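You operate a simulated robot arm through the tools that you are given. There is no shell and no other tool. Be economical: measure what you need, move in short steps, check, and stop when the job is done.

You are at the controls of a simulated two-armed robot. One attempt, no reset.

## Task
Switch the circuit board off and put its coil and relay away in their drawers.
Fine: board off first; stand each in its holder and shut both drawers. Set down upright: plug-in coil, relay.

It is judged by the outcome, as a careful person would: the job done as asked, and still so three seconds after it is handed in. It fails if anything else is knocked over, pushed out of place, dropped, spilled or broken.

## Robot
Two 6-joint arms with fingered hands on one trunk, on a base that drives. Base frame: it is fixed to the floor where the robot stands at the start and does not move with it; the origin is under the middle of the robot, x ahead of it, y to its left, z up. Lengths are in m, angles in degrees, forces in N, time in s.
The left shoulder is at the start at [0.084, 0.168, 1.495], the right one opposite. With the tool pointing down near the work surface each hand reaches from about 0.32 to 0.58 m from the robot's upright axis, wherever it stands, measured 20 degrees to its own side. Places, roughly: board switch [0.7, 0, 0.8]; coils drawer [1.1, 0.1, 0.9]; inside of the coils drawer [1.1, 0.1, 0.9]; inside of the relays drawer [1.1, 0.1, 1]; relays drawer [1.1, 0.1, 1]. Payload 4 kg a hand.
The TCP of each hand is the grasp point between the finger pads, 0.026 m short of the fingertips. In the tool frame z runs along the fingers and y along their closing line. Largest opening 0.132 m; the body of the gripper starts 0.073 m behind the TCP. The gripper is a hand of 3 fingers: y runs from the thumb to the fingers, the wrist lies at [0, 0, -0.224] in the tool frame, and closing takes about 1.5 s.
Orientation is that of the tool frame in the base frame, as a unit quaternion [x, y, z, w]. With the fingers straight down and closing along the base's y, the tool's x points along the base's -x, its y along +y and its z along -z.

## Interface
- The arms move only by the tool step_arm. It takes "left_deltas", "right_deltas" or both (then of equal length, played together; a hand with none holds still); each is one flat list of numbers, 7 for each row, row after row: the turn, a rotation vector about the tool's x, y, z in degrees, then the shift along the tool's x, y, z in m, then the gripper command, from -1 (shut) to 1 (fully open), values between in proportion. In form: [wx, wy, wz, x, y, z, gripper, wx, wy, wz, x, y, z, gripper, ...]. A call has 1 to 20 rows; each row shifts and turns the commanded pose from where the row before left it, along the tool's axes as they then stand. Rows are played at 5 a second. More than 0.05 m and 8.6 degrees between two rows, or a gripper value outside its range, and nothing of the call is played. Where a pose cannot be reached the arm comes as near as it can. A force on the tool above 40 N (or 10 N above the force at the start of the call, whichever is more), or a blocked arm, ends the call early, and 0.2 s more pass. Each finger travels about 0.108 m/s and halts on what it meets, pressing with about 23 N; the grip force reading is that of the motor and also rises with nothing between the fingers. The clock runs only during rows and for 0.2 s after the last one: add rows that do not move to give the fingers time. It gives the time, the measured TCP pose, the force on the tool (base axes), the opening and the grip force at its end, in the units of the frame above (readings bear some noise), with the torque about the TCP (base axes, N m) and any sound that the robot's microphone picked up.
- Cameras (640 x 400 px; columns grow to the right, rows downward): "scene" is now at [0.1382, 0.01, 1.6975]; the picture's right is [0.15, -0.99, -0.00], its down [-0.79, -0.12, -0.60] and it looks along [0.59, 0.09, -0.80] (base axes); focal length 289 px, centre (320, 200). "left" rides on the left gripper at [-0.062, 0.003, -0.092] in its tool frame; the picture's right is [-0.05, -1.00, 0.00], its down [0.83, -0.04, -0.55] and it looks along [0.55, -0.03, 0.83] (tool axes); focal length 230 px, centre (320, 200). "right" rides on the right gripper at [0.062, 0.003, -0.092] in its tool frame; the picture's right is [-0.05, 1.00, 0.00], its down [-0.83, -0.04, -0.56] and it looks along [-0.55, -0.03, 0.83] (tool axes); focal length 230 px, centre (320, 200).
- snapshot(camera): a new picture of that camera. The clock stands still meanwhile.
- slide_trunk(by): slides the trunk up (or, below 0, down) by that many m; the arms and the scene camera ride with it, the base frame stays. It gives what a move gives, with no picture.
- steer(legs): drives the robot by 1 to 6 legs, each [ahead, left, turn to the left] in m, m and degrees, along the robot's own axes; the way and the turn of a leg run together, so that a leg with both is an arc; at most 1.5 m and 180 degrees a leg. The arms and the cameras ride along, it lands a little off, and it stops where it bumps. It gives what a move gives.
- preshape(shape, hand): the hand has 3 fingers and takes this shape, open, in about a second: jaw (thumb against the fingers, like two jaws); tri (thumb and two fingers); tip (a fingertip pinch); poke (one finger out to press); point (the index stretched); flat (the hand flat); cup (the hand cupped); fist (a fist). The gripper value then closes the fingers along that shape, each until it touches; the sizes above hold for jaw. It gives what a move gives, with no picture.
- aim_head(pan, tilt): turns the head with the scene camera to pan (to the left, within 86 degrees either way) and tilt (down, from -29 to 69), counted from straight ahead of the robot. It gives what a move gives.
- point_at(camera, pixels): for up to 12 pixels [column, row] of the newest picture of that camera ("zoom" is the newest enlarged one), the place [x, y, z] in the base frame of the surface seen there, good to about 0.003 m. The clock stands still meanwhile.
- enlarge(camera, box): a new picture of the part [left, top, right, bottom] of that camera's present view, enlarged. The clock stands still meanwhile.
- finish_job(): hands the job in; it is judged then, once.

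Go step by step. Measure first, check grasps and placings, and put right what went wrong. The budget is 80 turns and 62 pictures, counting those below and the enlarged ones. Unless the task says otherwise, let go and move clear before handing in, and close with one line.

The tools are called after "Request:" by a JSON object that holds its "api" and its "payload". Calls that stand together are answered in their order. step_arm: Moves the arms, as the interface text tells. Its arguments: {"type":"object","properties":{"left_deltas":{"type":"array"},"right_deltas":{"type":"array"}},"required":[]} The other tools are called the same way: slide_trunk (by) slides the trunk up or down; preshape (shape, hand) gives the hand a shape; steer (legs) drives the base; aim_head (pan, tilt) turns the head that bears the scene camera; snapshot (camera) takes a picture; point_at (camera, pixels) gives the place of the surface under pixels of a picture; enlarge (camera, box) takes an enlarged picture of a part of a camera's view; finish_job () hands the job in.

At the start:

```text
clock: 0.0
left_eef_pos: [0.5118, 0.3178, 1.0007]
left_ee_rot: [0.0, 1.0, -0.001, -0.002]
left_ft_force: [-0.2, 0.1, 0.2]
left_wrist_torque: [-0.02, 0.03, -0.02]
left_width: 0.1322
left_grip_force: 0.1
left_shape: jaw
right_eef_pos: [0.5699, -0.2201, 1.1227]
right_ee_rot: [0.0, 1.0, 0.0, -0.001]
right_ft_force: [-0.7, 0.9, 0.1]
right_wrist_torque: [0.0, -0.01, -0.02]
right_width: 0.1319
right_grip_force: 0.2
right_shape: jaw
trunk travel left (down, up): [-0.94, 0.0]
robot x, y, heading: [0.0042, -0.0004, 0.0]
head pan, tilt: [8.7, 52.6]
```

scene: 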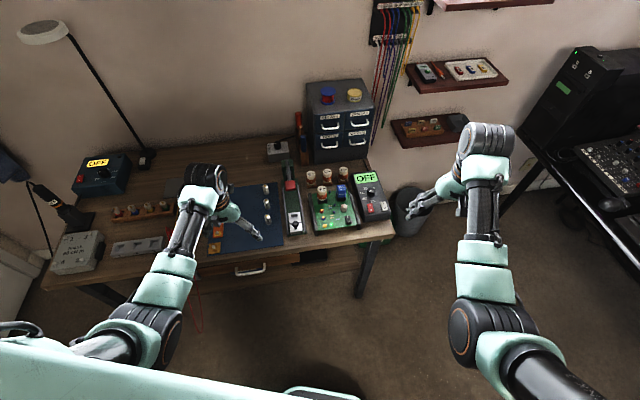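
right: 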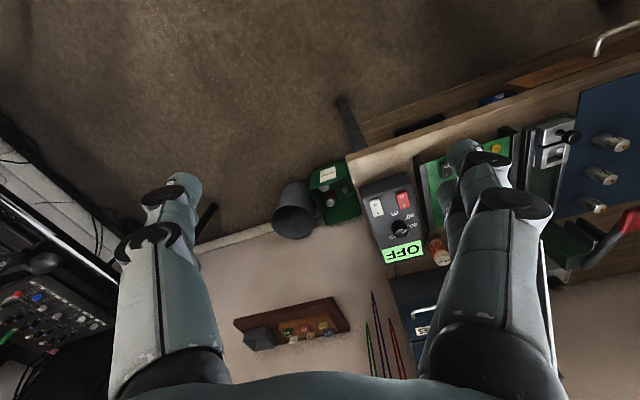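
left: 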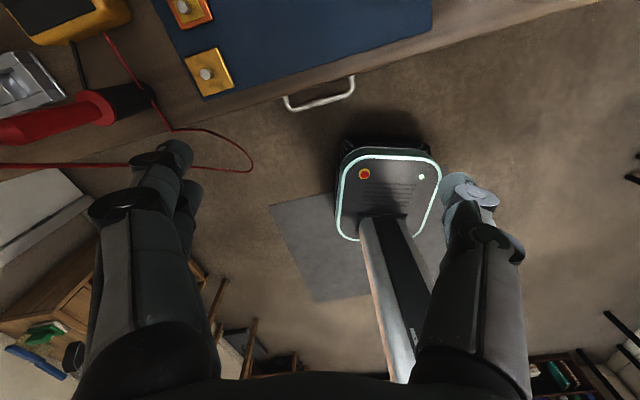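

The scene shows the green board near (335,205), power supply reading "OFF" near (370,190), and the drawer cabinet near (340,125). I'll enlarge both areas.

Request:
{"api": "enlarge", "payload": {"camera": "scene", "box": [270, 150, 410, 240]}}

Request:
{"api": "enlarge", "payload": {"camera": "scene", "box": [280, 70, 400, 170]}}

```text
4.44 times, centred on (340, 195) of scene
```

zoom: 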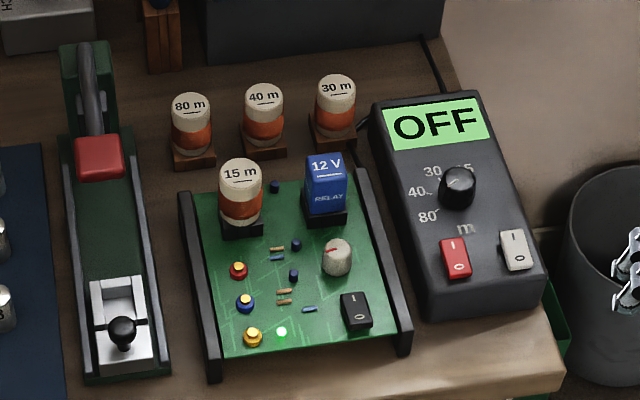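

```text
4.00 times, centred on (340, 120) of scene
```

zoom: 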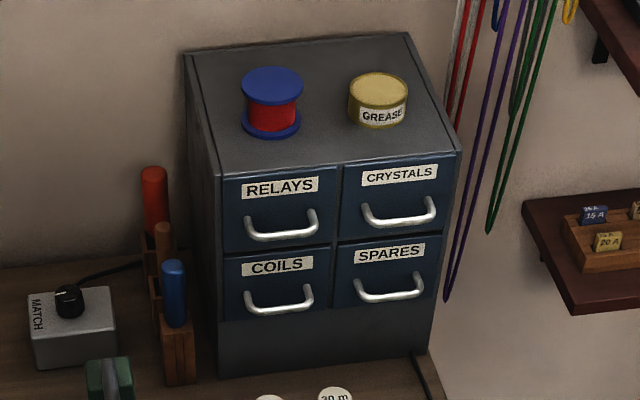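

The board's LED is lit and its rocker is at zoom (357,310); the relays and coils drawers form the cabinet's left column. I'll measure the cabinet on this zoom, then the board.

Request:
{"api": "point_at", "payload": {"camera": "zoom", "pixels": [[280, 234], [248, 232], [314, 226], [280, 306], [248, 304], [312, 298], [230, 215], [325, 205], [235, 290], [325, 280], [222, 172], [340, 160]]}}

Request:
{"api": "enlarge", "payload": {"camera": "scene", "box": [300, 160, 380, 240]}}

```text
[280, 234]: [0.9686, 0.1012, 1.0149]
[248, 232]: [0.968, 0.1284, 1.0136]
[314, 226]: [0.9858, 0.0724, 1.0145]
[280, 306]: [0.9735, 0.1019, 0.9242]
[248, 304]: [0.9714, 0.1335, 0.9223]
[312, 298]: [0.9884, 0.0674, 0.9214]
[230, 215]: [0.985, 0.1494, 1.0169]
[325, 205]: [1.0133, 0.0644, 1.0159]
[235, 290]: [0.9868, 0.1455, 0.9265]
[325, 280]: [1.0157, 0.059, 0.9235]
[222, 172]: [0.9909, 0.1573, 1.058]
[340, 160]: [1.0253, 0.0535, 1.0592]
```

```text
5.00 times, centred on (340, 200) of scene
```

zoom: 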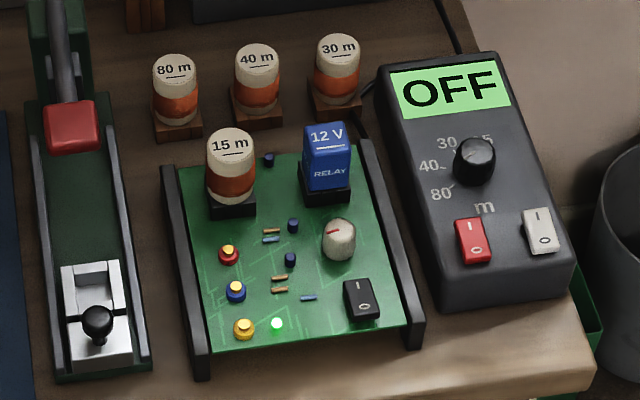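

Now the board: rocker at zoom (362,300), coil top (230,145), relay top (327,135).

Request:
{"api": "point_at", "payload": {"camera": "zoom", "pixels": [[352, 285], [366, 312], [372, 286], [232, 143], [233, 185], [232, 210], [327, 134], [328, 175], [310, 140], [344, 137], [328, 197], [215, 330]]}}

Request:
{"api": "enlarge", "payload": {"camera": "scene", "box": [315, 175, 365, 230]}}

```text
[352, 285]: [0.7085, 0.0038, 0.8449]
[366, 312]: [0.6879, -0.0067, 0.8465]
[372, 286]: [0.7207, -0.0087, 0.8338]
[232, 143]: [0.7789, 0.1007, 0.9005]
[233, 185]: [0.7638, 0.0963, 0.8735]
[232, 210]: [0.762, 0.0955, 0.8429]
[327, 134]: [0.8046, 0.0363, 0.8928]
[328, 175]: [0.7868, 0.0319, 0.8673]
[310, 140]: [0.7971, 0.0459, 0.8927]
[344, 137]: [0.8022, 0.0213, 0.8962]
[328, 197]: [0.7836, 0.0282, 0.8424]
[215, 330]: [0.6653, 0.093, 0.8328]
```

```text
7.27 times, centred on (340, 202) of scene
```

zoom: 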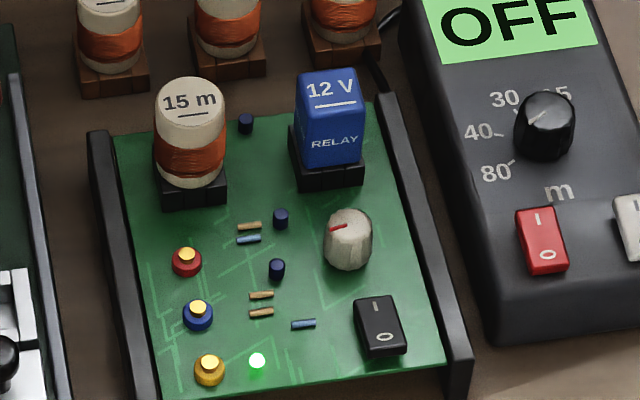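

The rocker is raised at its near "O" end, around (0.690,-0.006,0.846). Before driving I'll measure the table edge and the area below it.

Request:
{"api": "snapshot", "payload": {"camera": "scene"}}

Request:
{"api": "point_at", "payload": {"camera": "scene", "pixels": [[392, 236], [300, 247], [200, 262], [250, 270], [270, 149], [300, 120], [330, 330], [360, 290], [325, 388], [330, 260], [405, 210], [380, 150]]}}

Request:
{"api": "aim_head", "payload": {"pan": 0, "tilt": 69}}

Request:
{"api": "snapshot", "payload": {"camera": "scene"}}

```text
54 pictures are left
```

scene: 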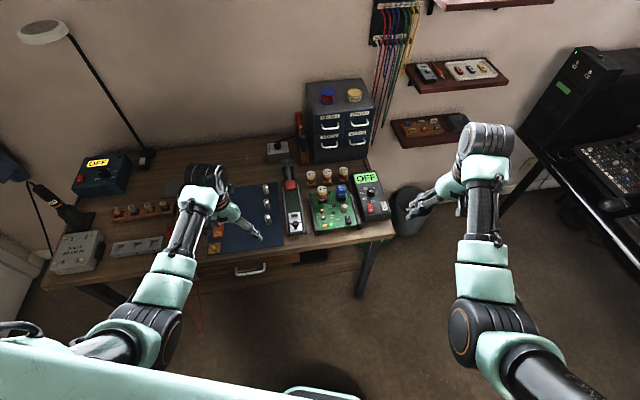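

```text
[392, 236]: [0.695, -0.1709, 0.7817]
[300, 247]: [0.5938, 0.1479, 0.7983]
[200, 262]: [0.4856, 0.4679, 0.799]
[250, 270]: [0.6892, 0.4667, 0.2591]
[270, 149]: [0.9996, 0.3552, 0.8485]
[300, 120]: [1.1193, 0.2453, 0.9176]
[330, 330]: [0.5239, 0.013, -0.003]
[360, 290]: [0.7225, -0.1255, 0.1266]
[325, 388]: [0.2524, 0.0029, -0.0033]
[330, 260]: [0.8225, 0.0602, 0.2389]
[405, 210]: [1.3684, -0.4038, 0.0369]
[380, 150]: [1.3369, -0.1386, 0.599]
```

```text
clock: 0.8
left_eef_pos: [0.5039, 0.3187, 1.0036]
left_ee_rot: [0.001, 1.0, 0.0, 0.004]
left_ft_force: [0.5, -0.4, -0.2]
left_wrist_torque: [0.02, 0.01, 0.02]
left_width: 0.132
left_grip_force: 0.2
left_shape: jaw
right_eef_pos: [0.5593, -0.2199, 1.1268]
right_ee_rot: [0.0, 1.0, 0.0, 0.003]
right_ft_force: [-0.5, 0.0, -0.5]
right_wrist_torque: [0.01, -0.02, -0.02]
right_width: 0.1319
right_grip_force: 0.1
right_shape: jaw
trunk travel left (down, up): [-0.94, 0.0]
robot x, y, heading: [-0.0035, 0.0013, -0.1]
head pan, tilt: [0.0, 68.8]
```

```text
53 pictures are left
```

scene: 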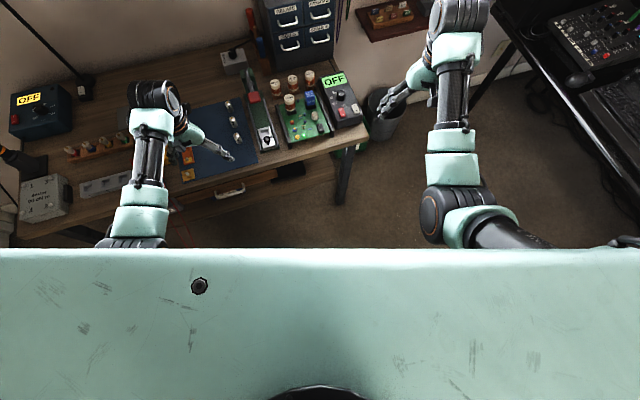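

The whole table is turned about 18° (front edge at u≈0.61 in the turned frame), with the drawers and board facing back along it. I'll first lift and pull in the left hand and pull the right hand back a little, then turn 18° and drive up.

Request:
{"api": "step_arm", "payload": {"left_deltas": [0, 0, 0, 0.01, 0, -0.045, 1, 0, 0, 0, 0.02, 0, -0.04, 1, 0, 0, 0, 0.02, 0, -0.04, 1, 0, 0, 0, 0.02, 0, -0.04, 1, 0, 0, 0, 0.02, 0, -0.04, 1, 0, 0, 0, 0.02, 0, -0.03, 1], "right_deltas": [0, 0, 0, 0.03, 0, 0, 1, 0, 0, 0, 0.03, 0, 0, 1, 0, 0, 0, 0.03, 0, 0, 1, 0, 0, 0, 0.02, 0, 0, 1, 0, 0, 0, 0, 0, 0, 1, 0, 0, 0, 0, 0, 0, 1]}}

Request:
{"api": "steer", "payload": {"legs": [[0, 0, 18], [0.25, -0.1, 0]]}}

Request:
{"api": "aim_head", "payload": {"pan": -5, "tilt": 60}}

Request:
{"api": "snapshot", "payload": {"camera": "scene"}}

```text
clock: 2.2
left_eef_pos: [0.3819, 0.3581, 1.1833]
left_ee_rot: [0.0, 1.0, 0.0, 0.002]
left_ft_force: [0.2, -1.0, 0.5]
left_wrist_torque: [-0.03, 0.0, 0.01]
left_width: 0.1319
left_grip_force: 0.0
left_shape: jaw
left hand out of reach, approached as far as the arm can: row 3, 4, 5
right_eef_pos: [0.4743, -0.2139, 1.0776]
right_ee_rot: [0.0, 1.0, 0.0, 0.005]
right_ft_force: [0.0, -0.5, 0.7]
right_wrist_torque: [0.02, -0.01, -0.01]
right_width: 0.1321
right_grip_force: 0.0
right_shape: jaw
right hand out of reach, approached as far as the arm can: row 1, 2, 3, 4
trunk travel left (down, up): [-0.94, 0.0]
robot x, y, heading: [-0.0007, -0.001, 0.1]
head pan, tilt: [0.0, 68.8]
```

```text
clock: 5.1
left_eef_pos: [0.5124, 0.4441, 1.1824]
left_ee_rot: [-0.156, 0.988, 0.001, 0.006]
left_ft_force: [-0.2, -0.1, 0.4]
left_wrist_torque: [-0.02, 0.02, 0.02]
left_width: 0.1319
left_grip_force: 0.1
left_shape: jaw
right_eef_pos: [0.7828, -0.0729, 1.0793]
right_ee_rot: [-0.157, 0.988, 0.0, 0.006]
right_ft_force: [0.7, 0.1, 0.2]
right_wrist_torque: [-0.03, -0.04, 0.04]
right_width: 0.1319
right_grip_force: 0.1
right_shape: jaw
trunk travel left (down, up): [-0.94, 0.0]
robot x, y, heading: [0.2698, -0.0177, 18.1]
head pan, tilt: [0.0, 68.8]
```

```text
clock: 5.8
left_eef_pos: [0.5159, 0.4443, 1.1817]
left_ee_rot: [-0.158, 0.987, 0.001, 0.004]
left_ft_force: [0.0, 1.0, -0.2]
left_wrist_torque: [-0.01, 0.03, -0.01]
left_width: 0.1318
left_grip_force: 0.1
left_shape: jaw
right_eef_pos: [0.7837, -0.0724, 1.0771]
right_ee_rot: [-0.158, 0.987, 0.001, 0.005]
right_ft_force: [-0.7, -0.1, -0.7]
right_wrist_torque: [0.01, -0.02, 0.01]
right_width: 0.1319
right_grip_force: 0.1
right_shape: jaw
trunk travel left (down, up): [-0.94, 0.0]
robot x, y, heading: [0.2695, -0.0181, 18.2]
head pan, tilt: [-5.0, 60.0]
```

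```text
52 pictures are left
```

scene: 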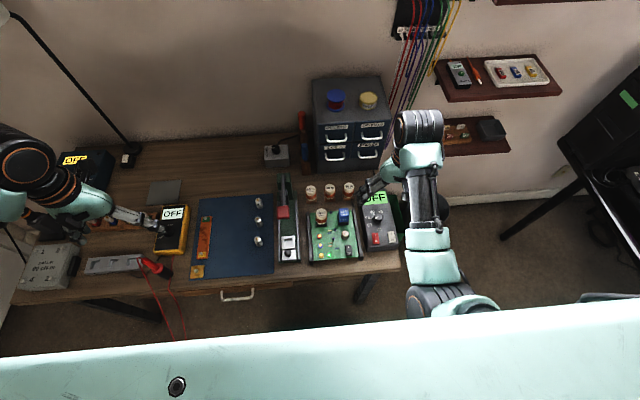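

I'm at u≈0.25, v≈-0.10, heading 18°, with the board well within right-hand reach. I'll shape the right hand to poke and look at the fingertip.

Request:
{"api": "preshape", "payload": {"hand": "right", "shape": "poke"}}

Request:
{"api": "snapshot", "payload": {"camera": "right"}}

Request:
{"api": "enlarge", "payload": {"camera": "scene", "box": [290, 160, 410, 280]}}

```text
clock: 6.7
left_eef_pos: [0.5154, 0.4432, 1.1822]
left_ee_rot: [-0.156, 0.988, 0.001, 0.003]
left_ft_force: [-0.8, -1.4, 0.5]
left_wrist_torque: [-0.01, -0.01, 0.01]
left_width: 0.1316
left_grip_force: 0.0
left_shape: jaw
right_eef_pos: [0.7863, -0.0719, 1.0783]
right_ee_rot: [-0.158, 0.987, 0.001, 0.005]
right_ft_force: [0.1, -0.2, -0.2]
right_wrist_torque: [0.02, 0.0, 0.0]
right_width: 0.0002
right_grip_force: 0.0
right_shape: poke
trunk travel left (down, up): [-0.94, 0.0]
robot x, y, heading: [0.2691, -0.0189, 17.9]
head pan, tilt: [-5.0, 60.0]
```

```text
51 pictures are left
```

right: 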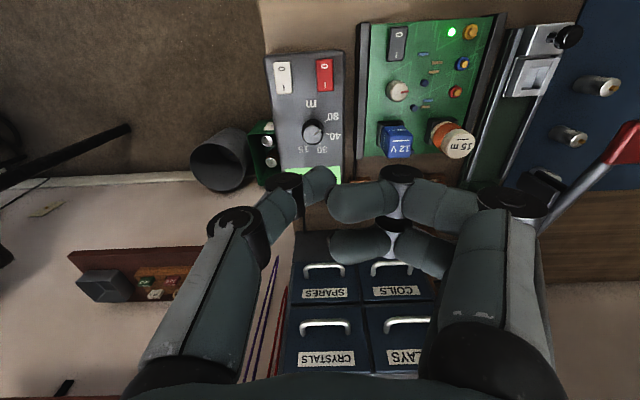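

```text
3.33 times, centred on (350, 220) of scene
```

zoom: 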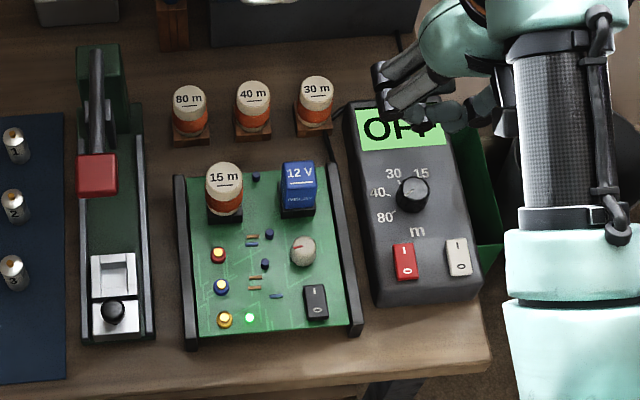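

In poke shape the fingers gather near the TCP at (320,190). I'll bring the hand over the rocker's near end, about 5 cm above, and look.

Request:
{"api": "step_arm", "payload": {"right_deltas": [0, 0, 0, 0.023, 0.03, 0, -1, 0, 0, 0, 0.023, 0.03, 0, -1, 0, 0, 0, 0.023, 0.031, 0, -1, 0, 0, 0, 0, 0, 0.04, -1, 0, 0, 0, 0, 0, 0.04, -1, 0, 0, 0, 0, 0, 0.04, -1, 0, 0, 0, 0, 0, 0.038, -1, 0, 0, 0, 0, 0, 0, -1]}}

Request:
{"api": "enlarge", "payload": {"camera": "scene", "box": [290, 180, 410, 280]}}

Request:
{"api": "snapshot", "payload": {"camera": "right"}}

```text
clock: 7.4
left_eef_pos: [0.5157, 0.4431, 1.183]
left_ee_rot: [-0.157, 0.988, 0.002, 0.004]
left_ft_force: [0.1, 0.1, 0.1]
left_wrist_torque: [-0.01, 0.0, 0.01]
left_width: 0.132
left_grip_force: 0.0
left_shape: jaw
right_eef_pos: [0.7488, -0.1119, 1.0739]
right_ee_rot: [-0.149, 0.983, -0.099, 0.03]
right_ft_force: [-0.1, 1.0, 0.2]
right_wrist_torque: [0.03, 0.0, 0.02]
right_width: 0.0
right_grip_force: 0.0
right_shape: poke
right hand out of reach, approached as far as the arm can: row 3
trunk travel left (down, up): [-0.94, 0.0]
robot x, y, heading: [0.2708, -0.0144, 18.0]
head pan, tilt: [-5.0, 60.0]
stopped in row 3 (right hand): the arm was blocked; the commanded pose is now the measured one
```

```text
4.00 times, centred on (350, 230) of scene
```

zoom: 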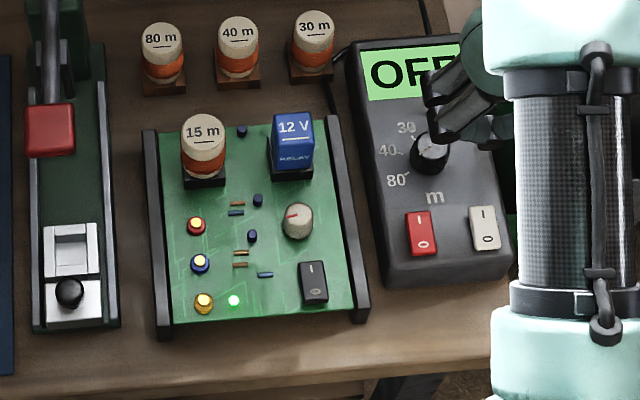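

```text
48 pictures are left
```

right: 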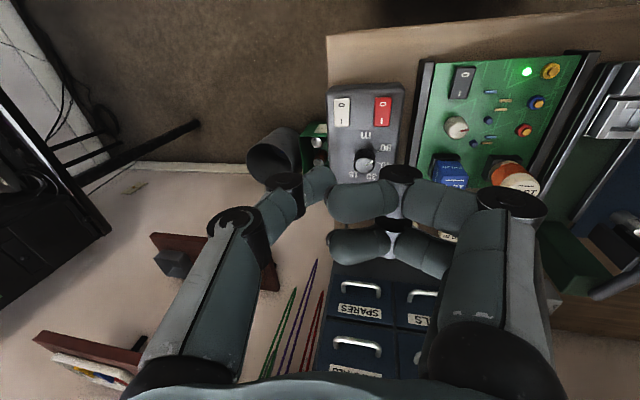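

The arm was too folded at that height (hand tilted ~12°, now over the meter). I'll straighten the tool while going straight down toward z≈0.97, then move across.

Request:
{"api": "step_arm", "payload": {"right_deltas": [-4, 0.5, -0.2, 0, 0, 0.035, -1, -4, 0.5, -0.2, 0, 0, 0.035, -1, -3.75, 0.6, -0.3, 0, 0, 0.03, -1, 0, 0, 0, 0, 0, 0, -1]}}

```text
clock: 8.4
left_eef_pos: [0.5155, 0.4456, 1.1826]
left_ee_rot: [-0.156, 0.988, 0.0, 0.003]
left_ft_force: [-0.6, -0.3, 0.7]
left_wrist_torque: [0.05, 0.02, 0.05]
left_width: 0.1317
left_grip_force: 0.0
left_shape: jaw
right_eef_pos: [0.7543, -0.1235, 0.974]
right_ee_rot: [-0.155, 0.988, 0.0, 0.0]
right_ft_force: [-0.2, -0.5, 0.2]
right_wrist_torque: [-0.02, -0.01, 0.0]
right_width: 0.0
right_grip_force: 0.0
right_shape: poke
trunk travel left (down, up): [-0.94, 0.0]
robot x, y, heading: [0.2686, -0.015, 17.9]
head pan, tilt: [-5.0, 60.0]
```

The tool is straight again at z 0.974. Moving across to above the rocker and down a little, then looking.

Request:
{"api": "step_arm", "payload": {"right_deltas": [0, 0, 0, 0.006, 0.033, 0, -1, 0, 0, 0, 0.006, 0.033, 0, -1, 0, 0, 0, 0.006, 0.033, 0, -1, 0, 0, 0, 0.005, 0.031, 0, -1, 0, 0, 0, 0, 0, 0.025, -1, 0, 0, 0, 0, 0, 0.025, -1, 0, 0, 0, 0, 0, 0, -1]}}

Request:
{"api": "enlarge", "payload": {"camera": "scene", "box": [290, 180, 410, 280]}}

Request:
{"api": "snapshot", "payload": {"camera": "right"}}

```text
clock: 9.5
left_eef_pos: [0.5164, 0.4442, 1.1811]
left_ee_rot: [-0.156, 0.988, 0.001, 0.004]
left_ft_force: [-0.2, 0.3, -0.9]
left_wrist_torque: [-0.03, -0.02, -0.03]
left_width: 0.1321
left_grip_force: 0.0
left_shape: jaw
right_eef_pos: [0.732, -0.0947, 0.9636]
right_ee_rot: [-0.157, 0.983, -0.091, 0.025]
right_ft_force: [0.4, 0.1, 0.2]
right_wrist_torque: [0.0, 0.03, 0.03]
right_width: 0.0001
right_grip_force: 0.0
right_shape: poke
trunk travel left (down, up): [-0.94, 0.0]
robot x, y, heading: [0.267, -0.0195, 18.0]
head pan, tilt: [-5.0, 60.0]
stopped in row 5 (right hand): the arm was blocked; the commanded pose is now the measured one
```

```text
4.00 times, centred on (350, 230) of scene
```

zoom: 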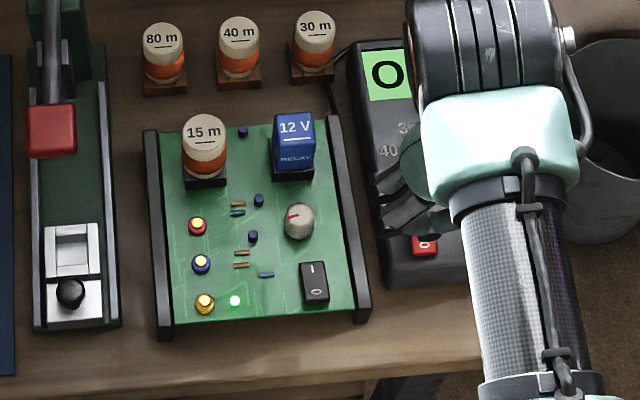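

```text
46 pictures are left
```

right: 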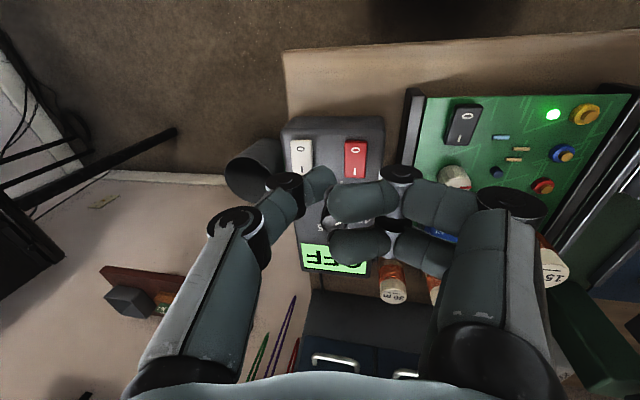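

The arm blocks this far in and folded (hand at u≈0.667, v≈-0.316, tilted). I'll straighten it, then back the base 0.10 and shift left 0.08 so the board is in the comfortable zone (~0.54 m, ~21° right).

Request:
{"api": "step_arm", "payload": {"right_deltas": [-4, 0.5, 0, 0, -0.01, 0, -1, -4, 0.5, 0, 0, -0.01, 0, -1, -2.8, 0.2, 0, -0.02, 0, 0, -1, 0, 0, 0, -0.02, 0, 0, -1, 0, 0, 0, 0, 0, 0, -1]}}

Request:
{"api": "steer", "payload": {"legs": [[-0.1, 0.08, 0]]}}

```text
clock: 10.7
left_eef_pos: [0.5153, 0.4443, 1.1821]
left_ee_rot: [-0.157, 0.988, 0.0, 0.004]
left_ft_force: [-0.8, 0.3, 0.9]
left_wrist_torque: [0.03, 0.0, 0.0]
left_width: 0.1319
left_grip_force: 0.1
left_shape: jaw
right_eef_pos: [0.7765, -0.1015, 0.9669]
right_ee_rot: [-0.158, 0.987, 0.003, -0.003]
right_ft_force: [1.0, -0.5, -0.3]
right_wrist_torque: [-0.01, -0.02, 0.01]
right_width: 0.0
right_grip_force: 0.0
right_shape: poke
trunk travel left (down, up): [-0.94, 0.0]
robot x, y, heading: [0.2706, -0.0174, 17.8]
head pan, tilt: [-5.0, 60.0]
```

```text
clock: 12.0
left_eef_pos: [0.395, 0.4906, 1.1831]
left_ee_rot: [-0.159, 0.987, 0.002, 0.003]
left_ft_force: [-0.3, -0.4, 0.7]
left_wrist_torque: [0.01, -0.03, 0.0]
left_width: 0.132
left_grip_force: 0.1
left_shape: jaw
right_eef_pos: [0.657, -0.0529, 0.9672]
right_ee_rot: [-0.161, 0.987, 0.004, -0.001]
right_ft_force: [0.3, 0.6, -1.1]
right_wrist_torque: [0.04, -0.01, 0.02]
right_width: 0.0
right_grip_force: 0.0
right_shape: poke
trunk travel left (down, up): [-0.94, 0.0]
robot x, y, heading: [0.1515, 0.0311, 18.3]
head pan, tilt: [-5.0, 60.0]
```

Hand is at u≈0.609, v≈-0.253. Moving forward and left to above the rocker's O end.

Request:
{"api": "step_arm", "payload": {"right_deltas": [0, 0, 0, -0.022, 0.017, 0, -1, 0, 0, 0, -0.023, 0.017, 0, -1, 0, 0, 0, 0, 0, 0.02, -1, 0, 0, 0, 0, 0, 0.02, -1, 0, 0, 0, 0, 0, 0, -1]}}

Request:
{"api": "enlarge", "payload": {"camera": "scene", "box": [290, 180, 410, 280]}}

Request:
{"api": "snapshot", "payload": {"camera": "right"}}

```text
clock: 13.2
left_eef_pos: [0.3945, 0.4898, 1.1839]
left_ee_rot: [-0.158, 0.987, 0.0, 0.003]
left_ft_force: [-0.2, -0.2, -0.1]
left_wrist_torque: [0.0, 0.03, -0.01]
left_width: 0.1322
left_grip_force: 0.1
left_shape: jaw
right_eef_pos: [0.6863, -0.0055, 0.9285]
right_ee_rot: [-0.161, 0.987, 0.002, -0.001]
right_ft_force: [-0.6, 0.2, 0.7]
right_wrist_torque: [-0.04, -0.02, 0.01]
right_width: 0.0
right_grip_force: 0.0
right_shape: poke
trunk travel left (down, up): [-0.94, 0.0]
robot x, y, heading: [0.1498, 0.0342, 18.6]
head pan, tilt: [-5.0, 60.0]
```

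```text
4.00 times, centred on (350, 230) of scene
```

zoom: 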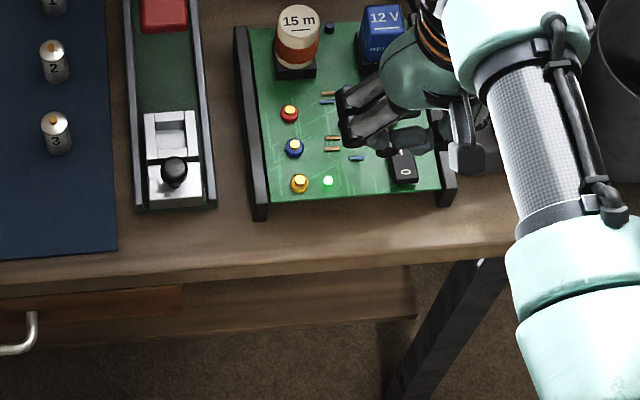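

```text
44 pictures are left
```

right: 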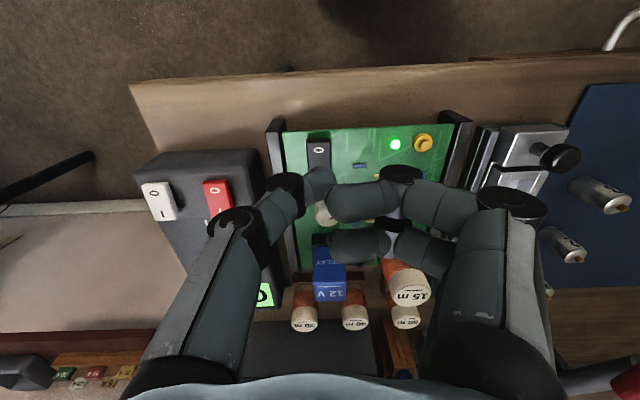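

The front finger tip at right-camera (322,178) is the likely poking tip; I'll measure it, along with the rocker.

Request:
{"api": "point_at", "payload": {"camera": "right", "pixels": [[322, 180], [328, 176], [345, 200], [345, 245], [318, 150], [320, 164], [312, 185]]}}

```text
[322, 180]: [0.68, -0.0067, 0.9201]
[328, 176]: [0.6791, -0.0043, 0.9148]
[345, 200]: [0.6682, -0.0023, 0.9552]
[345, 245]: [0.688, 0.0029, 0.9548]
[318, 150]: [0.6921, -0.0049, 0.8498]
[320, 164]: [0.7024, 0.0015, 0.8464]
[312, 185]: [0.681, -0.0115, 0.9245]
```

The stretched finger's tip lies on the tool axis, straight above the O end (0.692,-0.005,0.850). Pressing down now.

Request:
{"api": "step_arm", "payload": {"right_deltas": [0, 0, 0, -0.003, 0, 0.025, -1, 0, 0, 0, 0, 0, 0.02, -1, 0, 0, 0, 0, 0, 0.01, -1, 0, 0, 0, 0, 0, 0.005, -1, 0, 0, 0, 0, 0, 0.004, -1, 0, 0, 0, 0, 0, 0, -1]}}

Request:
{"api": "enlarge", "payload": {"camera": "scene", "box": [290, 180, 410, 280]}}

```text
clock: 14.6
left_eef_pos: [0.3903, 0.4875, 1.1856]
left_ee_rot: [-0.157, 0.987, 0.002, 0.007]
left_ft_force: [-0.7, 0.3, -0.6]
left_wrist_torque: [-0.03, -0.01, -0.01]
left_width: 0.1321
left_grip_force: 0.0
left_shape: jaw
right_eef_pos: [0.6913, -0.0082, 0.8708]
right_ee_rot: [-0.16, 0.987, -0.001, 0.007]
right_ft_force: [-9.9, -9.7, 25.5]
right_wrist_torque: [-0.06, 0.18, 0.05]
right_width: 0.0
right_grip_force: 0.1
right_shape: poke
trunk travel left (down, up): [-0.94, 0.0]
robot x, y, heading: [0.1527, 0.0316, 18.0]
head pan, tilt: [-5.0, 60.0]
stopped in row 6 (right hand): the force on the tool passed its limit at 42 N (the readings are from after the stop); the commanded pose is now the measured one
```

```text
4.00 times, centred on (350, 230) of scene
```

zoom: 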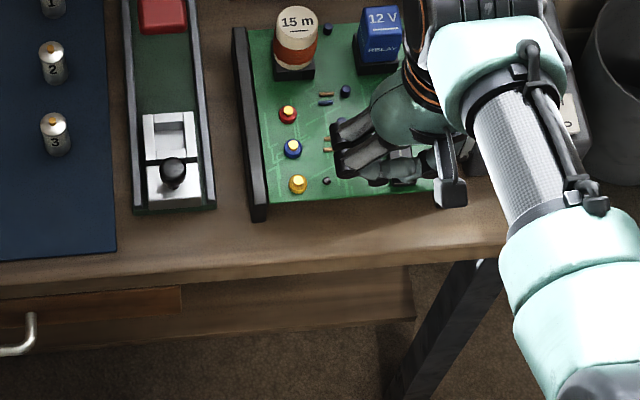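

The LED at zoom (327,181) is now dark: board off. I'll lift the hand, reset it to jaw, and check.

Request:
{"api": "step_arm", "payload": {"right_deltas": [0, 0, 0, 0, 0, -0.04, -1, 0, 0, 0, 0, 0, -0.04, -1, 0, 0, 0, -0.03, 0, -0.04, -1, 0, 0, 0, -0.04, 0, -0.02, -1, 0, 0, 0, -0.04, 0, -0.02, -1]}}

Request:
{"api": "preshape", "payload": {"hand": "right", "shape": "jaw"}}

Request:
{"api": "enlarge", "payload": {"camera": "scene", "box": [290, 140, 450, 260]}}

```text
clock: 15.8
left_eef_pos: [0.3922, 0.4877, 1.1847]
left_ee_rot: [-0.158, 0.987, 0.001, 0.006]
left_ft_force: [0.4, 0.2, -0.9]
left_wrist_torque: [-0.01, -0.01, 0.01]
left_width: 0.132
left_grip_force: 0.2
left_shape: jaw
right_eef_pos: [0.7957, 0.0288, 1.0308]
right_ee_rot: [-0.159, 0.987, 0.0, 0.006]
right_ft_force: [0.0, -0.6, -0.2]
right_wrist_torque: [-0.02, 0.01, 0.0]
right_width: 0.0002
right_grip_force: 0.0
right_shape: poke
trunk travel left (down, up): [-0.94, 0.0]
robot x, y, heading: [0.1492, 0.0309, 18.3]
head pan, tilt: [-5.0, 60.0]
```

```text
clock: 16.7
left_eef_pos: [0.3911, 0.486, 1.1844]
left_ee_rot: [-0.159, 0.987, 0.001, 0.006]
left_ft_force: [0.1, -0.2, 0.2]
left_wrist_torque: [0.02, 0.04, 0.01]
left_width: 0.1317
left_grip_force: 0.1
left_shape: jaw
right_eef_pos: [0.7949, 0.0277, 1.0299]
right_ee_rot: [-0.159, 0.987, 0.0, 0.007]
right_ft_force: [0.6, -0.5, 0.6]
right_wrist_torque: [0.0, -0.01, -0.02]
right_width: 0.1316
right_grip_force: 0.1
right_shape: jaw
trunk travel left (down, up): [-0.94, 0.0]
robot x, y, heading: [0.1509, 0.0315, 18.3]
head pan, tilt: [-5.0, 60.0]
```

```text
3.33 times, centred on (370, 200) of scene
```

zoom: 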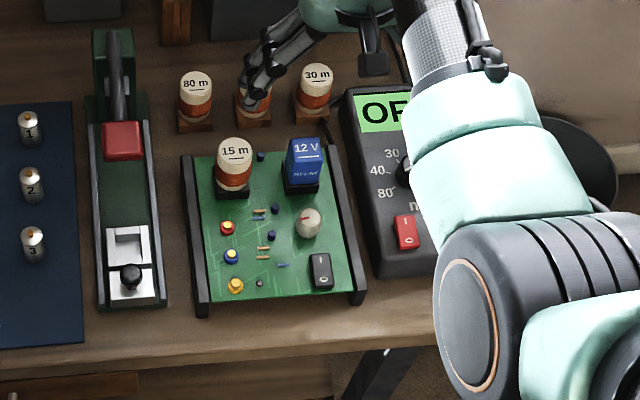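

The board LED is off. Now I'll roll the right hand 90° while rising, so the fingers can close vertically around the drawer handle once pitched forward.

Request:
{"api": "step_arm", "payload": {"right_deltas": [0, 0, 8.2, 0, 0, -0.01, 1, 0, 0, 8.2, 0, 0, -0.01, 1, 0, 0, 8.2, 0, 0, -0.01, 1, 0, 0, 8.2, 0, 0, -0.01, 1, 0, 0, 8.2, 0, 0, -0.01, 1, 0, 0, 8.2, 0, 0, -0.01, 1, 0, 0, 8.2, 0, 0, -0.01, 1, 0, 0, 8.2, 0, 0, -0.01, 1, 0, 0, 8.2, 0, 0, -0.01, 1, 0, 0, 8.2, 0, 0, -0.01, 1, 0, 0, 8.0, 0, 0, -0.01, 1]}}

```text
clock: 19.1
left_eef_pos: [0.3904, 0.4878, 1.1849]
left_ee_rot: [-0.158, 0.987, 0.0, 0.006]
left_ft_force: [-0.3, -0.6, 0.6]
left_wrist_torque: [0.03, 0.01, 0.02]
left_width: 0.132
left_grip_force: 0.0
left_shape: jaw
right_eef_pos: [0.7922, 0.0283, 1.1437]
right_ee_rot: [0.586, 0.81, 0.005, 0.004]
right_ft_force: [-0.6, 0.5, 0.3]
right_wrist_torque: [-0.02, -0.04, 0.01]
right_width: 0.1318
right_grip_force: 0.1
right_shape: jaw
trunk travel left (down, up): [-0.94, 0.0]
robot x, y, heading: [0.1511, 0.0311, 18.2]
head pan, tilt: [-5.0, 60.0]
```

Roll worked (tool x along +v, y along +u). Now pitching the fingers forward.

Request:
{"api": "step_arm", "payload": {"right_deltas": [-8.2, 0, 0, 0, 0, 0, 1, -8.2, 0, 0, 0, 0, 0, 1, -8.2, 0, 0, 0, 0, 0, 1, -8.2, 0, 0, 0, 0, 0, 1, -8.2, 0, 0, 0, 0, 0, 1, -8.2, 0, 0, 0, 0, 0, 1, -8.2, 0, 0, 0, 0, 0, 1, -8.2, 0, 0, 0, 0, 0.01, 1, -8.2, 0, 0, 0, 0, 0.01, 1, -8.2, 0, 0, 0, 0, 0.01, 1, -8.0, 0, 0, 0, 0, 0.01, 1]}}

Request:
{"api": "snapshot", "payload": {"camera": "scene"}}

```text
clock: 21.5
left_eef_pos: [0.3913, 0.4868, 1.1837]
left_ee_rot: [-0.158, 0.987, 0.002, 0.006]
left_ft_force: [0.3, 0.3, 0.6]
left_wrist_torque: [0.02, 0.02, 0.01]
left_width: 0.1317
left_grip_force: 0.1
left_shape: jaw
right_eef_pos: [0.8266, 0.0402, 1.1282]
right_ee_rot: [0.41, 0.569, 0.578, 0.416]
right_ft_force: [-0.3, 0.4, 0.5]
right_wrist_torque: [0.0, 0.02, -0.01]
right_width: 0.1321
right_grip_force: 0.0
right_shape: jaw
trunk travel left (down, up): [-0.94, 0.0]
robot x, y, heading: [0.1501, 0.0326, 18.4]
head pan, tilt: [-5.0, 60.0]
```

```text
41 pictures are left
```

scene: 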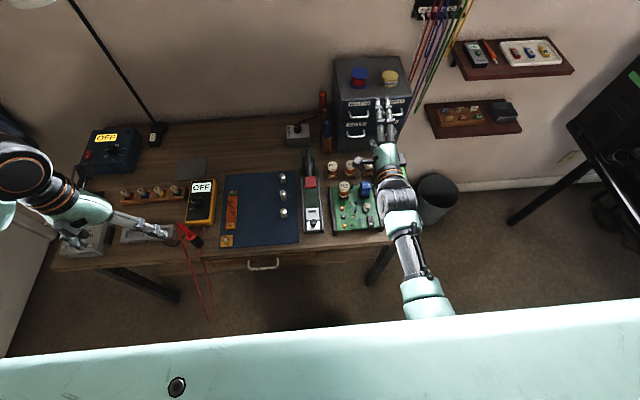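

The hand now points straight at the cabinet at z≈1.128, v≈-0.217. I'll lower the trunk 0.113 to handle height and re-measure the relays handle.

Request:
{"api": "slide_trunk", "payload": {"by": -0.113}}

Request:
{"api": "aim_head", "payload": {"pan": -10, "tilt": 40}}

Request:
{"api": "enlarge", "payload": {"camera": "scene", "box": [240, 100, 440, 225]}}

Request:
{"api": "snapshot", "payload": {"camera": "right"}}

```text
clock: 22.9
left_eef_pos: [0.3912, 0.4879, 1.0708]
left_ee_rot: [-0.158, 0.987, 0.001, 0.007]
left_ft_force: [0.0, -0.7, 0.5]
left_wrist_torque: [-0.01, 0.03, 0.03]
left_width: 0.1318
left_grip_force: 0.1
left_shape: jaw
right_eef_pos: [0.8258, 0.0405, 1.0163]
right_ee_rot: [0.41, 0.57, 0.577, 0.417]
right_ft_force: [-0.5, -0.2, 1.3]
right_wrist_torque: [0.0, 0.01, -0.02]
right_width: 0.132
right_grip_force: 0.0
right_shape: jaw
trunk travel left (down, up): [-0.827, 0.113]
robot x, y, heading: [0.1508, 0.0279, 18.4]
head pan, tilt: [-5.0, 60.0]
```

```text
clock: 23.7
left_eef_pos: [0.3911, 0.487, 1.0724]
left_ee_rot: [-0.158, 0.987, 0.0, 0.006]
left_ft_force: [-0.4, 0.3, -0.2]
left_wrist_torque: [0.03, -0.02, 0.0]
left_width: 0.132
left_grip_force: 0.0
left_shape: jaw
right_eef_pos: [0.8266, 0.0418, 1.0155]
right_ee_rot: [0.41, 0.57, 0.577, 0.417]
right_ft_force: [0.1, 0.3, -0.3]
right_wrist_torque: [-0.01, 0.0, 0.01]
right_width: 0.1316
right_grip_force: 0.1
right_shape: jaw
trunk travel left (down, up): [-0.827, 0.113]
robot x, y, heading: [0.1502, 0.0348, 18.0]
head pan, tilt: [-10.0, 40.0]
```

```text
3.20 times, centred on (340, 162) of scene
```

zoom: 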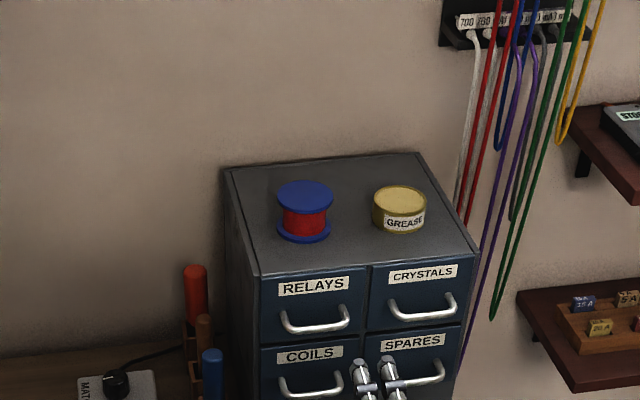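

```text
39 pictures are left
```

right: 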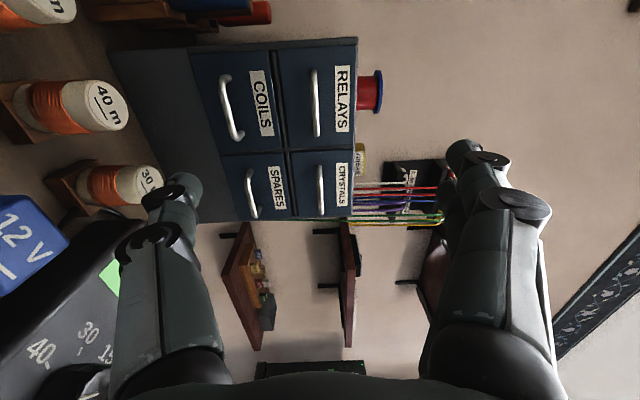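

Handles are clear in both views: relays handle at zoom (315,327) and right-camera (315,103). I'll measure them.

Request:
{"api": "point_at", "payload": {"camera": "right", "pixels": [[315, 80], [315, 103], [315, 125], [228, 108], [238, 130], [226, 90], [330, 103], [310, 103], [300, 60], [340, 60], [290, 100], [207, 100]]}}

Request:
{"api": "point_at", "payload": {"camera": "zoom", "pixels": [[315, 327], [290, 326], [345, 318], [315, 315], [310, 390]]}}

```text
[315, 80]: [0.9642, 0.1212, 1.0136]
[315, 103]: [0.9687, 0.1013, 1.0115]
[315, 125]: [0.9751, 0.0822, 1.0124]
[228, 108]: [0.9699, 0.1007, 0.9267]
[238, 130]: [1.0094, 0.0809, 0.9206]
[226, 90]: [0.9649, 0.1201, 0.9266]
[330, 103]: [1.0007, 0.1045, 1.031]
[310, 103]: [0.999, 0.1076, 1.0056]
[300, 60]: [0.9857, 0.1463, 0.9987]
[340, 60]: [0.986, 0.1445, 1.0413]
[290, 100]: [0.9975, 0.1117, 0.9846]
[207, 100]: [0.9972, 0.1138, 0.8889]
```

```text
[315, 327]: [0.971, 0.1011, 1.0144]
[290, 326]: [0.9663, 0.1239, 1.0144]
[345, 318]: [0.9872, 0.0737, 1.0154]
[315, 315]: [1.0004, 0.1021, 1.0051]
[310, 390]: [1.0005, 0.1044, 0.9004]
```

Bar centre is at u≈0.957, v≈-0.203, z≈1.013, with the drawer face at u≈0.983. I'll half-close and advance to TCP u≈0.946.

Request:
{"api": "step_arm", "payload": {"right_deltas": [0, 0, 0, 0.012, -0.003, 0, 0, 0, 0, 0, 0, 0, 0.03, 0, 0, 0, 0, 0, 0, 0.04, 0, 0, 0, 0, 0, 0, 0.04, 0, 0, 0, 0, 0, 0, 0.03, 0, 0, 0, 0, 0, 0, 0.007, 0, 0, 0, 0, 0, 0, 0, 0]}}

Request:
{"api": "snapshot", "payload": {"camera": "right"}}

```text
clock: 25.3
left_eef_pos: [0.3902, 0.4873, 1.0724]
left_ee_rot: [-0.159, 0.987, 0.001, 0.005]
left_ft_force: [0.2, 0.5, -0.3]
left_wrist_torque: [0.01, 0.03, 0.01]
left_width: 0.132
left_grip_force: 0.0
left_shape: jaw
right_eef_pos: [0.9627, 0.0985, 1.0135]
right_ee_rot: [0.41, 0.57, 0.577, 0.417]
right_ft_force: [0.1, 0.2, 0.5]
right_wrist_torque: [-0.04, 0.01, 0.01]
right_width: 0.0667
right_grip_force: 0.0
right_shape: jaw
trunk travel left (down, up): [-0.827, 0.113]
robot x, y, heading: [0.1541, 0.034, 18.3]
head pan, tilt: [-10.0, 40.0]
```

```text
38 pictures are left
```

right: 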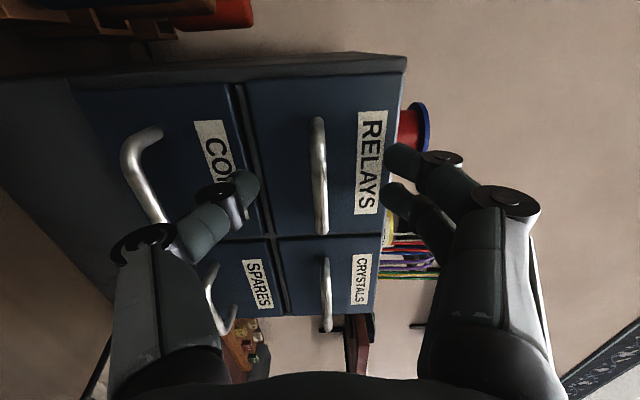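

The bar sits between thumb and fingers at (320,175). Closing the hand on it.

Request:
{"api": "step_arm", "payload": {"right_deltas": [0, 0, 0, 0, 0, 0, -1, 0, 0, 0, 0, 0, 0, -1, 0, 0, 0, 0, 0, 0, -1, 0, 0, 0, 0, 0, 0, -1, 0, 0, 0, 0, 0, 0, -1, 0, 0, 0, 0, 0, 0, -1]}}

Request:
{"api": "snapshot", "payload": {"camera": "right"}}

```text
clock: 26.7
left_eef_pos: [0.3919, 0.488, 1.0724]
left_ee_rot: [-0.158, 0.987, 0.001, 0.006]
left_ft_force: [0.5, 0.1, 0.1]
left_wrist_torque: [-0.02, -0.01, 0.0]
left_width: 0.132
left_grip_force: 0.1
left_shape: jaw
right_eef_pos: [0.9638, 0.0995, 1.011]
right_ee_rot: [0.411, 0.57, 0.577, 0.417]
right_ft_force: [0.2, 1.0, -2.6]
right_wrist_torque: [0.03, -0.03, 0.01]
right_width: 0.0001
right_grip_force: 22.7
right_shape: jaw
trunk travel left (down, up): [-0.827, 0.113]
robot x, y, heading: [0.1542, 0.0292, 18.4]
head pan, tilt: [-10.0, 40.0]
```

```text
37 pictures are left
```

right: 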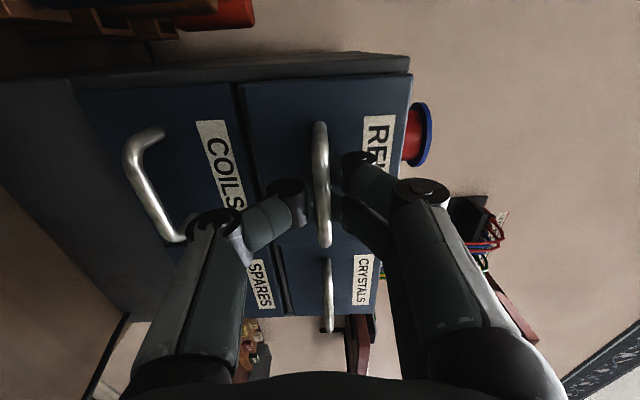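

Fingers appear on both sides of the bar though the opening reads 0. I'll pull back a little and see whether the drawer follows.

Request:
{"api": "step_arm", "payload": {"right_deltas": [0, 0, 0, 0, 0, -0.01, -1, 0, 0, 0, 0, 0, -0.015, -1, 0, 0, 0, 0, 0, -0.015, -1, 0, 0, 0, 0, 0, 0, -1]}}

Request:
{"api": "snapshot", "payload": {"camera": "right"}}

```text
clock: 27.7
left_eef_pos: [0.3928, 0.4874, 1.0711]
left_ee_rot: [-0.159, 0.987, 0.001, 0.007]
left_ft_force: [-0.1, -0.7, -0.2]
left_wrist_torque: [0.02, -0.01, -0.01]
left_width: 0.1318
left_grip_force: 0.1
left_shape: jaw
right_eef_pos: [0.9254, 0.0856, 1.013]
right_ee_rot: [0.41, 0.57, 0.576, 0.417]
right_ft_force: [0.7, 1.1, -5.3]
right_wrist_torque: [0.03, 0.0, 0.01]
right_width: 0.0001
right_grip_force: 22.8
right_shape: jaw
trunk travel left (down, up): [-0.827, 0.113]
robot x, y, heading: [0.1512, 0.0306, 18.3]
head pan, tilt: [-10.0, 40.0]
```

```text
36 pictures are left
```

right: 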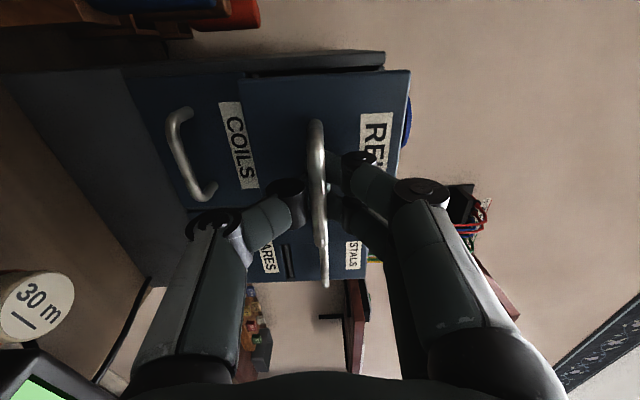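

The drawer is following. Pulling another 9 cm.

Request:
{"api": "step_arm", "payload": {"right_deltas": [0, 0, 0, 0, 0, -0.015, -1, 0, 0, 0, 0, 0, -0.015, -1, 0, 0, 0, 0, 0, -0.015, -1, 0, 0, 0, 0, 0, -0.015, -1, 0, 0, 0, 0, 0, -0.015, -1, 0, 0, 0, 0, 0, -0.015, -1, 0, 0, 0, 0, 0, 0, -1]}}

Request:
{"api": "enlarge", "payload": {"camera": "scene", "box": [240, 100, 440, 225]}}

```text
clock: 29.4
left_eef_pos: [0.3971, 0.4874, 1.0709]
left_ee_rot: [-0.157, 0.988, 0.001, 0.004]
left_ft_force: [0.7, 0.6, -1.1]
left_wrist_torque: [-0.02, 0.0, -0.02]
left_width: 0.1323
left_grip_force: 0.1
left_shape: jaw
right_eef_pos: [0.8449, 0.059, 1.0136]
right_ee_rot: [0.41, 0.568, 0.579, 0.417]
right_ft_force: [26.7, 7.8, -6.8]
right_wrist_torque: [-0.01, 0.0, -0.01]
right_width: 0.0002
right_grip_force: 22.6
right_shape: jaw
trunk travel left (down, up): [-0.827, 0.113]
robot x, y, heading: [0.1554, 0.0334, 18.2]
head pan, tilt: [-10.0, 40.0]
stopped in row 7 (right hand): the force on the tool passed its limit at 41 N (the readings are from after the stop); the commanded pose is now the measured one
```

```text
3.20 times, centred on (340, 162) of scene
```

zoom: 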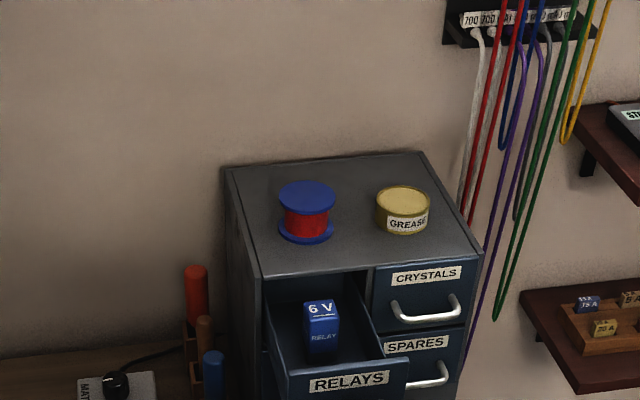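

The drawer is at its stop, with a 6 V relay visible inside. I'll release, back the hand off, and look in.

Request:
{"api": "step_arm", "payload": {"right_deltas": [0, 0, 0, 0, 0, 0.003, -0.6, 0, 0, 0, 0, 0, 0, 0, 0, 0, 0, 0, 0, 0, 0, 0, 0, 0, 0, 0, -0.02, 0, 0, 0, 0, 0, 0, -0.03, 0, 0, 0, 0, 0, 0, -0.02, 0]}}

Request:
{"api": "aim_head", "payload": {"pan": -10, "tilt": 55}}

Request:
{"api": "enlarge", "payload": {"camera": "scene", "box": [260, 90, 400, 250]}}

```text
clock: 30.8
left_eef_pos: [0.3903, 0.4843, 1.0735]
left_ee_rot: [-0.158, 0.987, 0.001, 0.008]
left_ft_force: [-0.3, -0.1, 0.7]
left_wrist_torque: [-0.04, -0.02, -0.03]
left_width: 0.132
left_grip_force: 0.2
left_shape: jaw
right_eef_pos: [0.772, 0.0368, 1.0153]
right_ee_rot: [0.408, 0.567, 0.58, 0.419]
right_ft_force: [0.6, -0.3, 0.2]
right_wrist_torque: [-0.01, 0.0, -0.01]
right_width: 0.0654
right_grip_force: 0.0
right_shape: jaw
trunk travel left (down, up): [-0.827, 0.113]
robot x, y, heading: [0.1511, 0.0333, 18.2]
head pan, tilt: [-10.0, 40.0]
```

```text
clock: 31.6
left_eef_pos: [0.3887, 0.4851, 1.0739]
left_ee_rot: [-0.158, 0.987, 0.001, 0.009]
left_ft_force: [0.6, -0.1, -0.2]
left_wrist_torque: [0.01, -0.02, 0.0]
left_width: 0.1321
left_grip_force: 0.1
left_shape: jaw
right_eef_pos: [0.7716, 0.0371, 1.0143]
right_ee_rot: [0.408, 0.567, 0.58, 0.419]
right_ft_force: [0.6, -0.4, 0.9]
right_wrist_torque: [0.02, 0.0, -0.02]
right_width: 0.0653
right_grip_force: 0.0
right_shape: jaw
trunk travel left (down, up): [-0.827, 0.113]
robot x, y, heading: [0.148, 0.0324, 18.3]
head pan, tilt: [-10.0, 55.0]
```

```text
2.50 times, centred on (330, 170) of scene
```

zoom: 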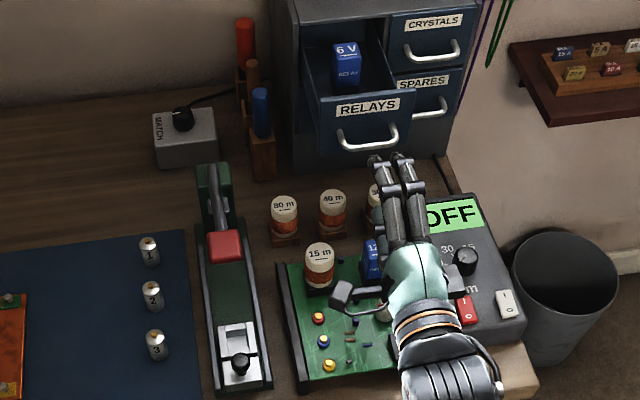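

The front panel hides the holder, so I need to look from above. I'll raise the trunk back up and bring the hand back to fingers-down by reversing the pitch and roll.

Request:
{"api": "slide_trunk", "payload": {"by": 0.113}}

Request:
{"api": "step_arm", "payload": {"right_deltas": [8.2, 0, 0, 0, 0, 0, 1, 8.2, 0, 0, 0, 0, 0, 1, 8.2, 0, 0, 0, 0, 0, 1, 8.2, 0, 0, 0, 0, 0, 1, 8.2, 0, 0, 0, 0, 0, 1, 8.2, 0, 0, 0, 0, 0, 1, 8.2, 0, 0, 0, 0, 0, 1, 8.2, 0, 0, 0, 0, 0, 1, 8.2, 0, 0, 0, 0, 0, 1, 8.2, 0, 0, 0, 0, 0, 1, 8.0, 0, 0, 0, 0, 0, 1]}}

Request:
{"api": "step_arm", "payload": {"right_deltas": [0, 0, -8.2, 0, 0, 0, 1, 0, 0, -8.2, 0, 0, 0, 1, 0, 0, -8.2, 0, 0, 0, 1, 0, 0, -8.2, 0, 0, 0, 1, 0, 0, -8.2, 0, 0, 0, 1, 0, 0, -8.2, 0, 0, 0, 1, 0, 0, -8.2, 0, 0, 0, 1, 0, 0, -8.2, 0, 0, 0, 1, 0, 0, -8.2, 0, 0, 0, 1, 0, 0, -8.2, 0, 0, 0, 1, 0, 0, -8.0, 0, 0, 0, 1]}}

```text
clock: 33.0
left_eef_pos: [0.3898, 0.4851, 1.1856]
left_ee_rot: [-0.158, 0.987, 0.001, 0.008]
left_ft_force: [-0.5, -0.1, 0.4]
left_wrist_torque: [0.02, 0.0, -0.01]
left_width: 0.1317
left_grip_force: 0.1
left_shape: jaw
right_eef_pos: [0.7705, 0.0369, 1.1275]
right_ee_rot: [0.409, 0.568, 0.58, 0.418]
right_ft_force: [-1.0, 0.9, 0.8]
right_wrist_torque: [-0.01, -0.01, -0.03]
right_width: 0.0652
right_grip_force: 0.0
right_shape: jaw
trunk travel left (down, up): [-0.94, 0.0]
robot x, y, heading: [0.1502, 0.0317, 18.2]
head pan, tilt: [-10.0, 55.0]
```

```text
clock: 35.4
left_eef_pos: [0.3901, 0.4854, 1.1854]
left_ee_rot: [-0.159, 0.987, 0.001, 0.007]
left_ft_force: [0.4, 1.2, -0.7]
left_wrist_torque: [0.0, 0.04, 0.01]
left_width: 0.1319
left_grip_force: 0.1
left_shape: jaw
right_eef_pos: [0.7719, 0.0366, 1.1282]
right_ee_rot: [0.585, 0.811, 0.007, 0.007]
right_ft_force: [-1.0, 0.3, -0.6]
right_wrist_torque: [0.02, 0.01, 0.03]
right_width: 0.1317
right_grip_force: 0.0
right_shape: jaw
trunk travel left (down, up): [-0.94, 0.0]
robot x, y, heading: [0.1518, 0.0307, 18.4]
head pan, tilt: [-10.0, 55.0]
```

```text
clock: 37.8
left_eef_pos: [0.3892, 0.4851, 1.1865]
left_ee_rot: [-0.158, 0.987, 0.001, 0.007]
left_ft_force: [0.9, 0.3, 0.1]
left_wrist_torque: [0.01, 0.02, 0.0]
left_width: 0.132
left_grip_force: 0.1
left_shape: jaw
right_eef_pos: [0.7726, 0.0369, 1.1292]
right_ee_rot: [-0.162, 0.987, 0.002, 0.012]
right_ft_force: [0.7, -0.8, -0.2]
right_wrist_torque: [-0.04, 0.0, 0.04]
right_width: 0.1319
right_grip_force: 0.1
right_shape: jaw
trunk travel left (down, up): [-0.94, 0.0]
robot x, y, heading: [0.1495, 0.0321, 18.3]
head pan, tilt: [-10.0, 55.0]
```

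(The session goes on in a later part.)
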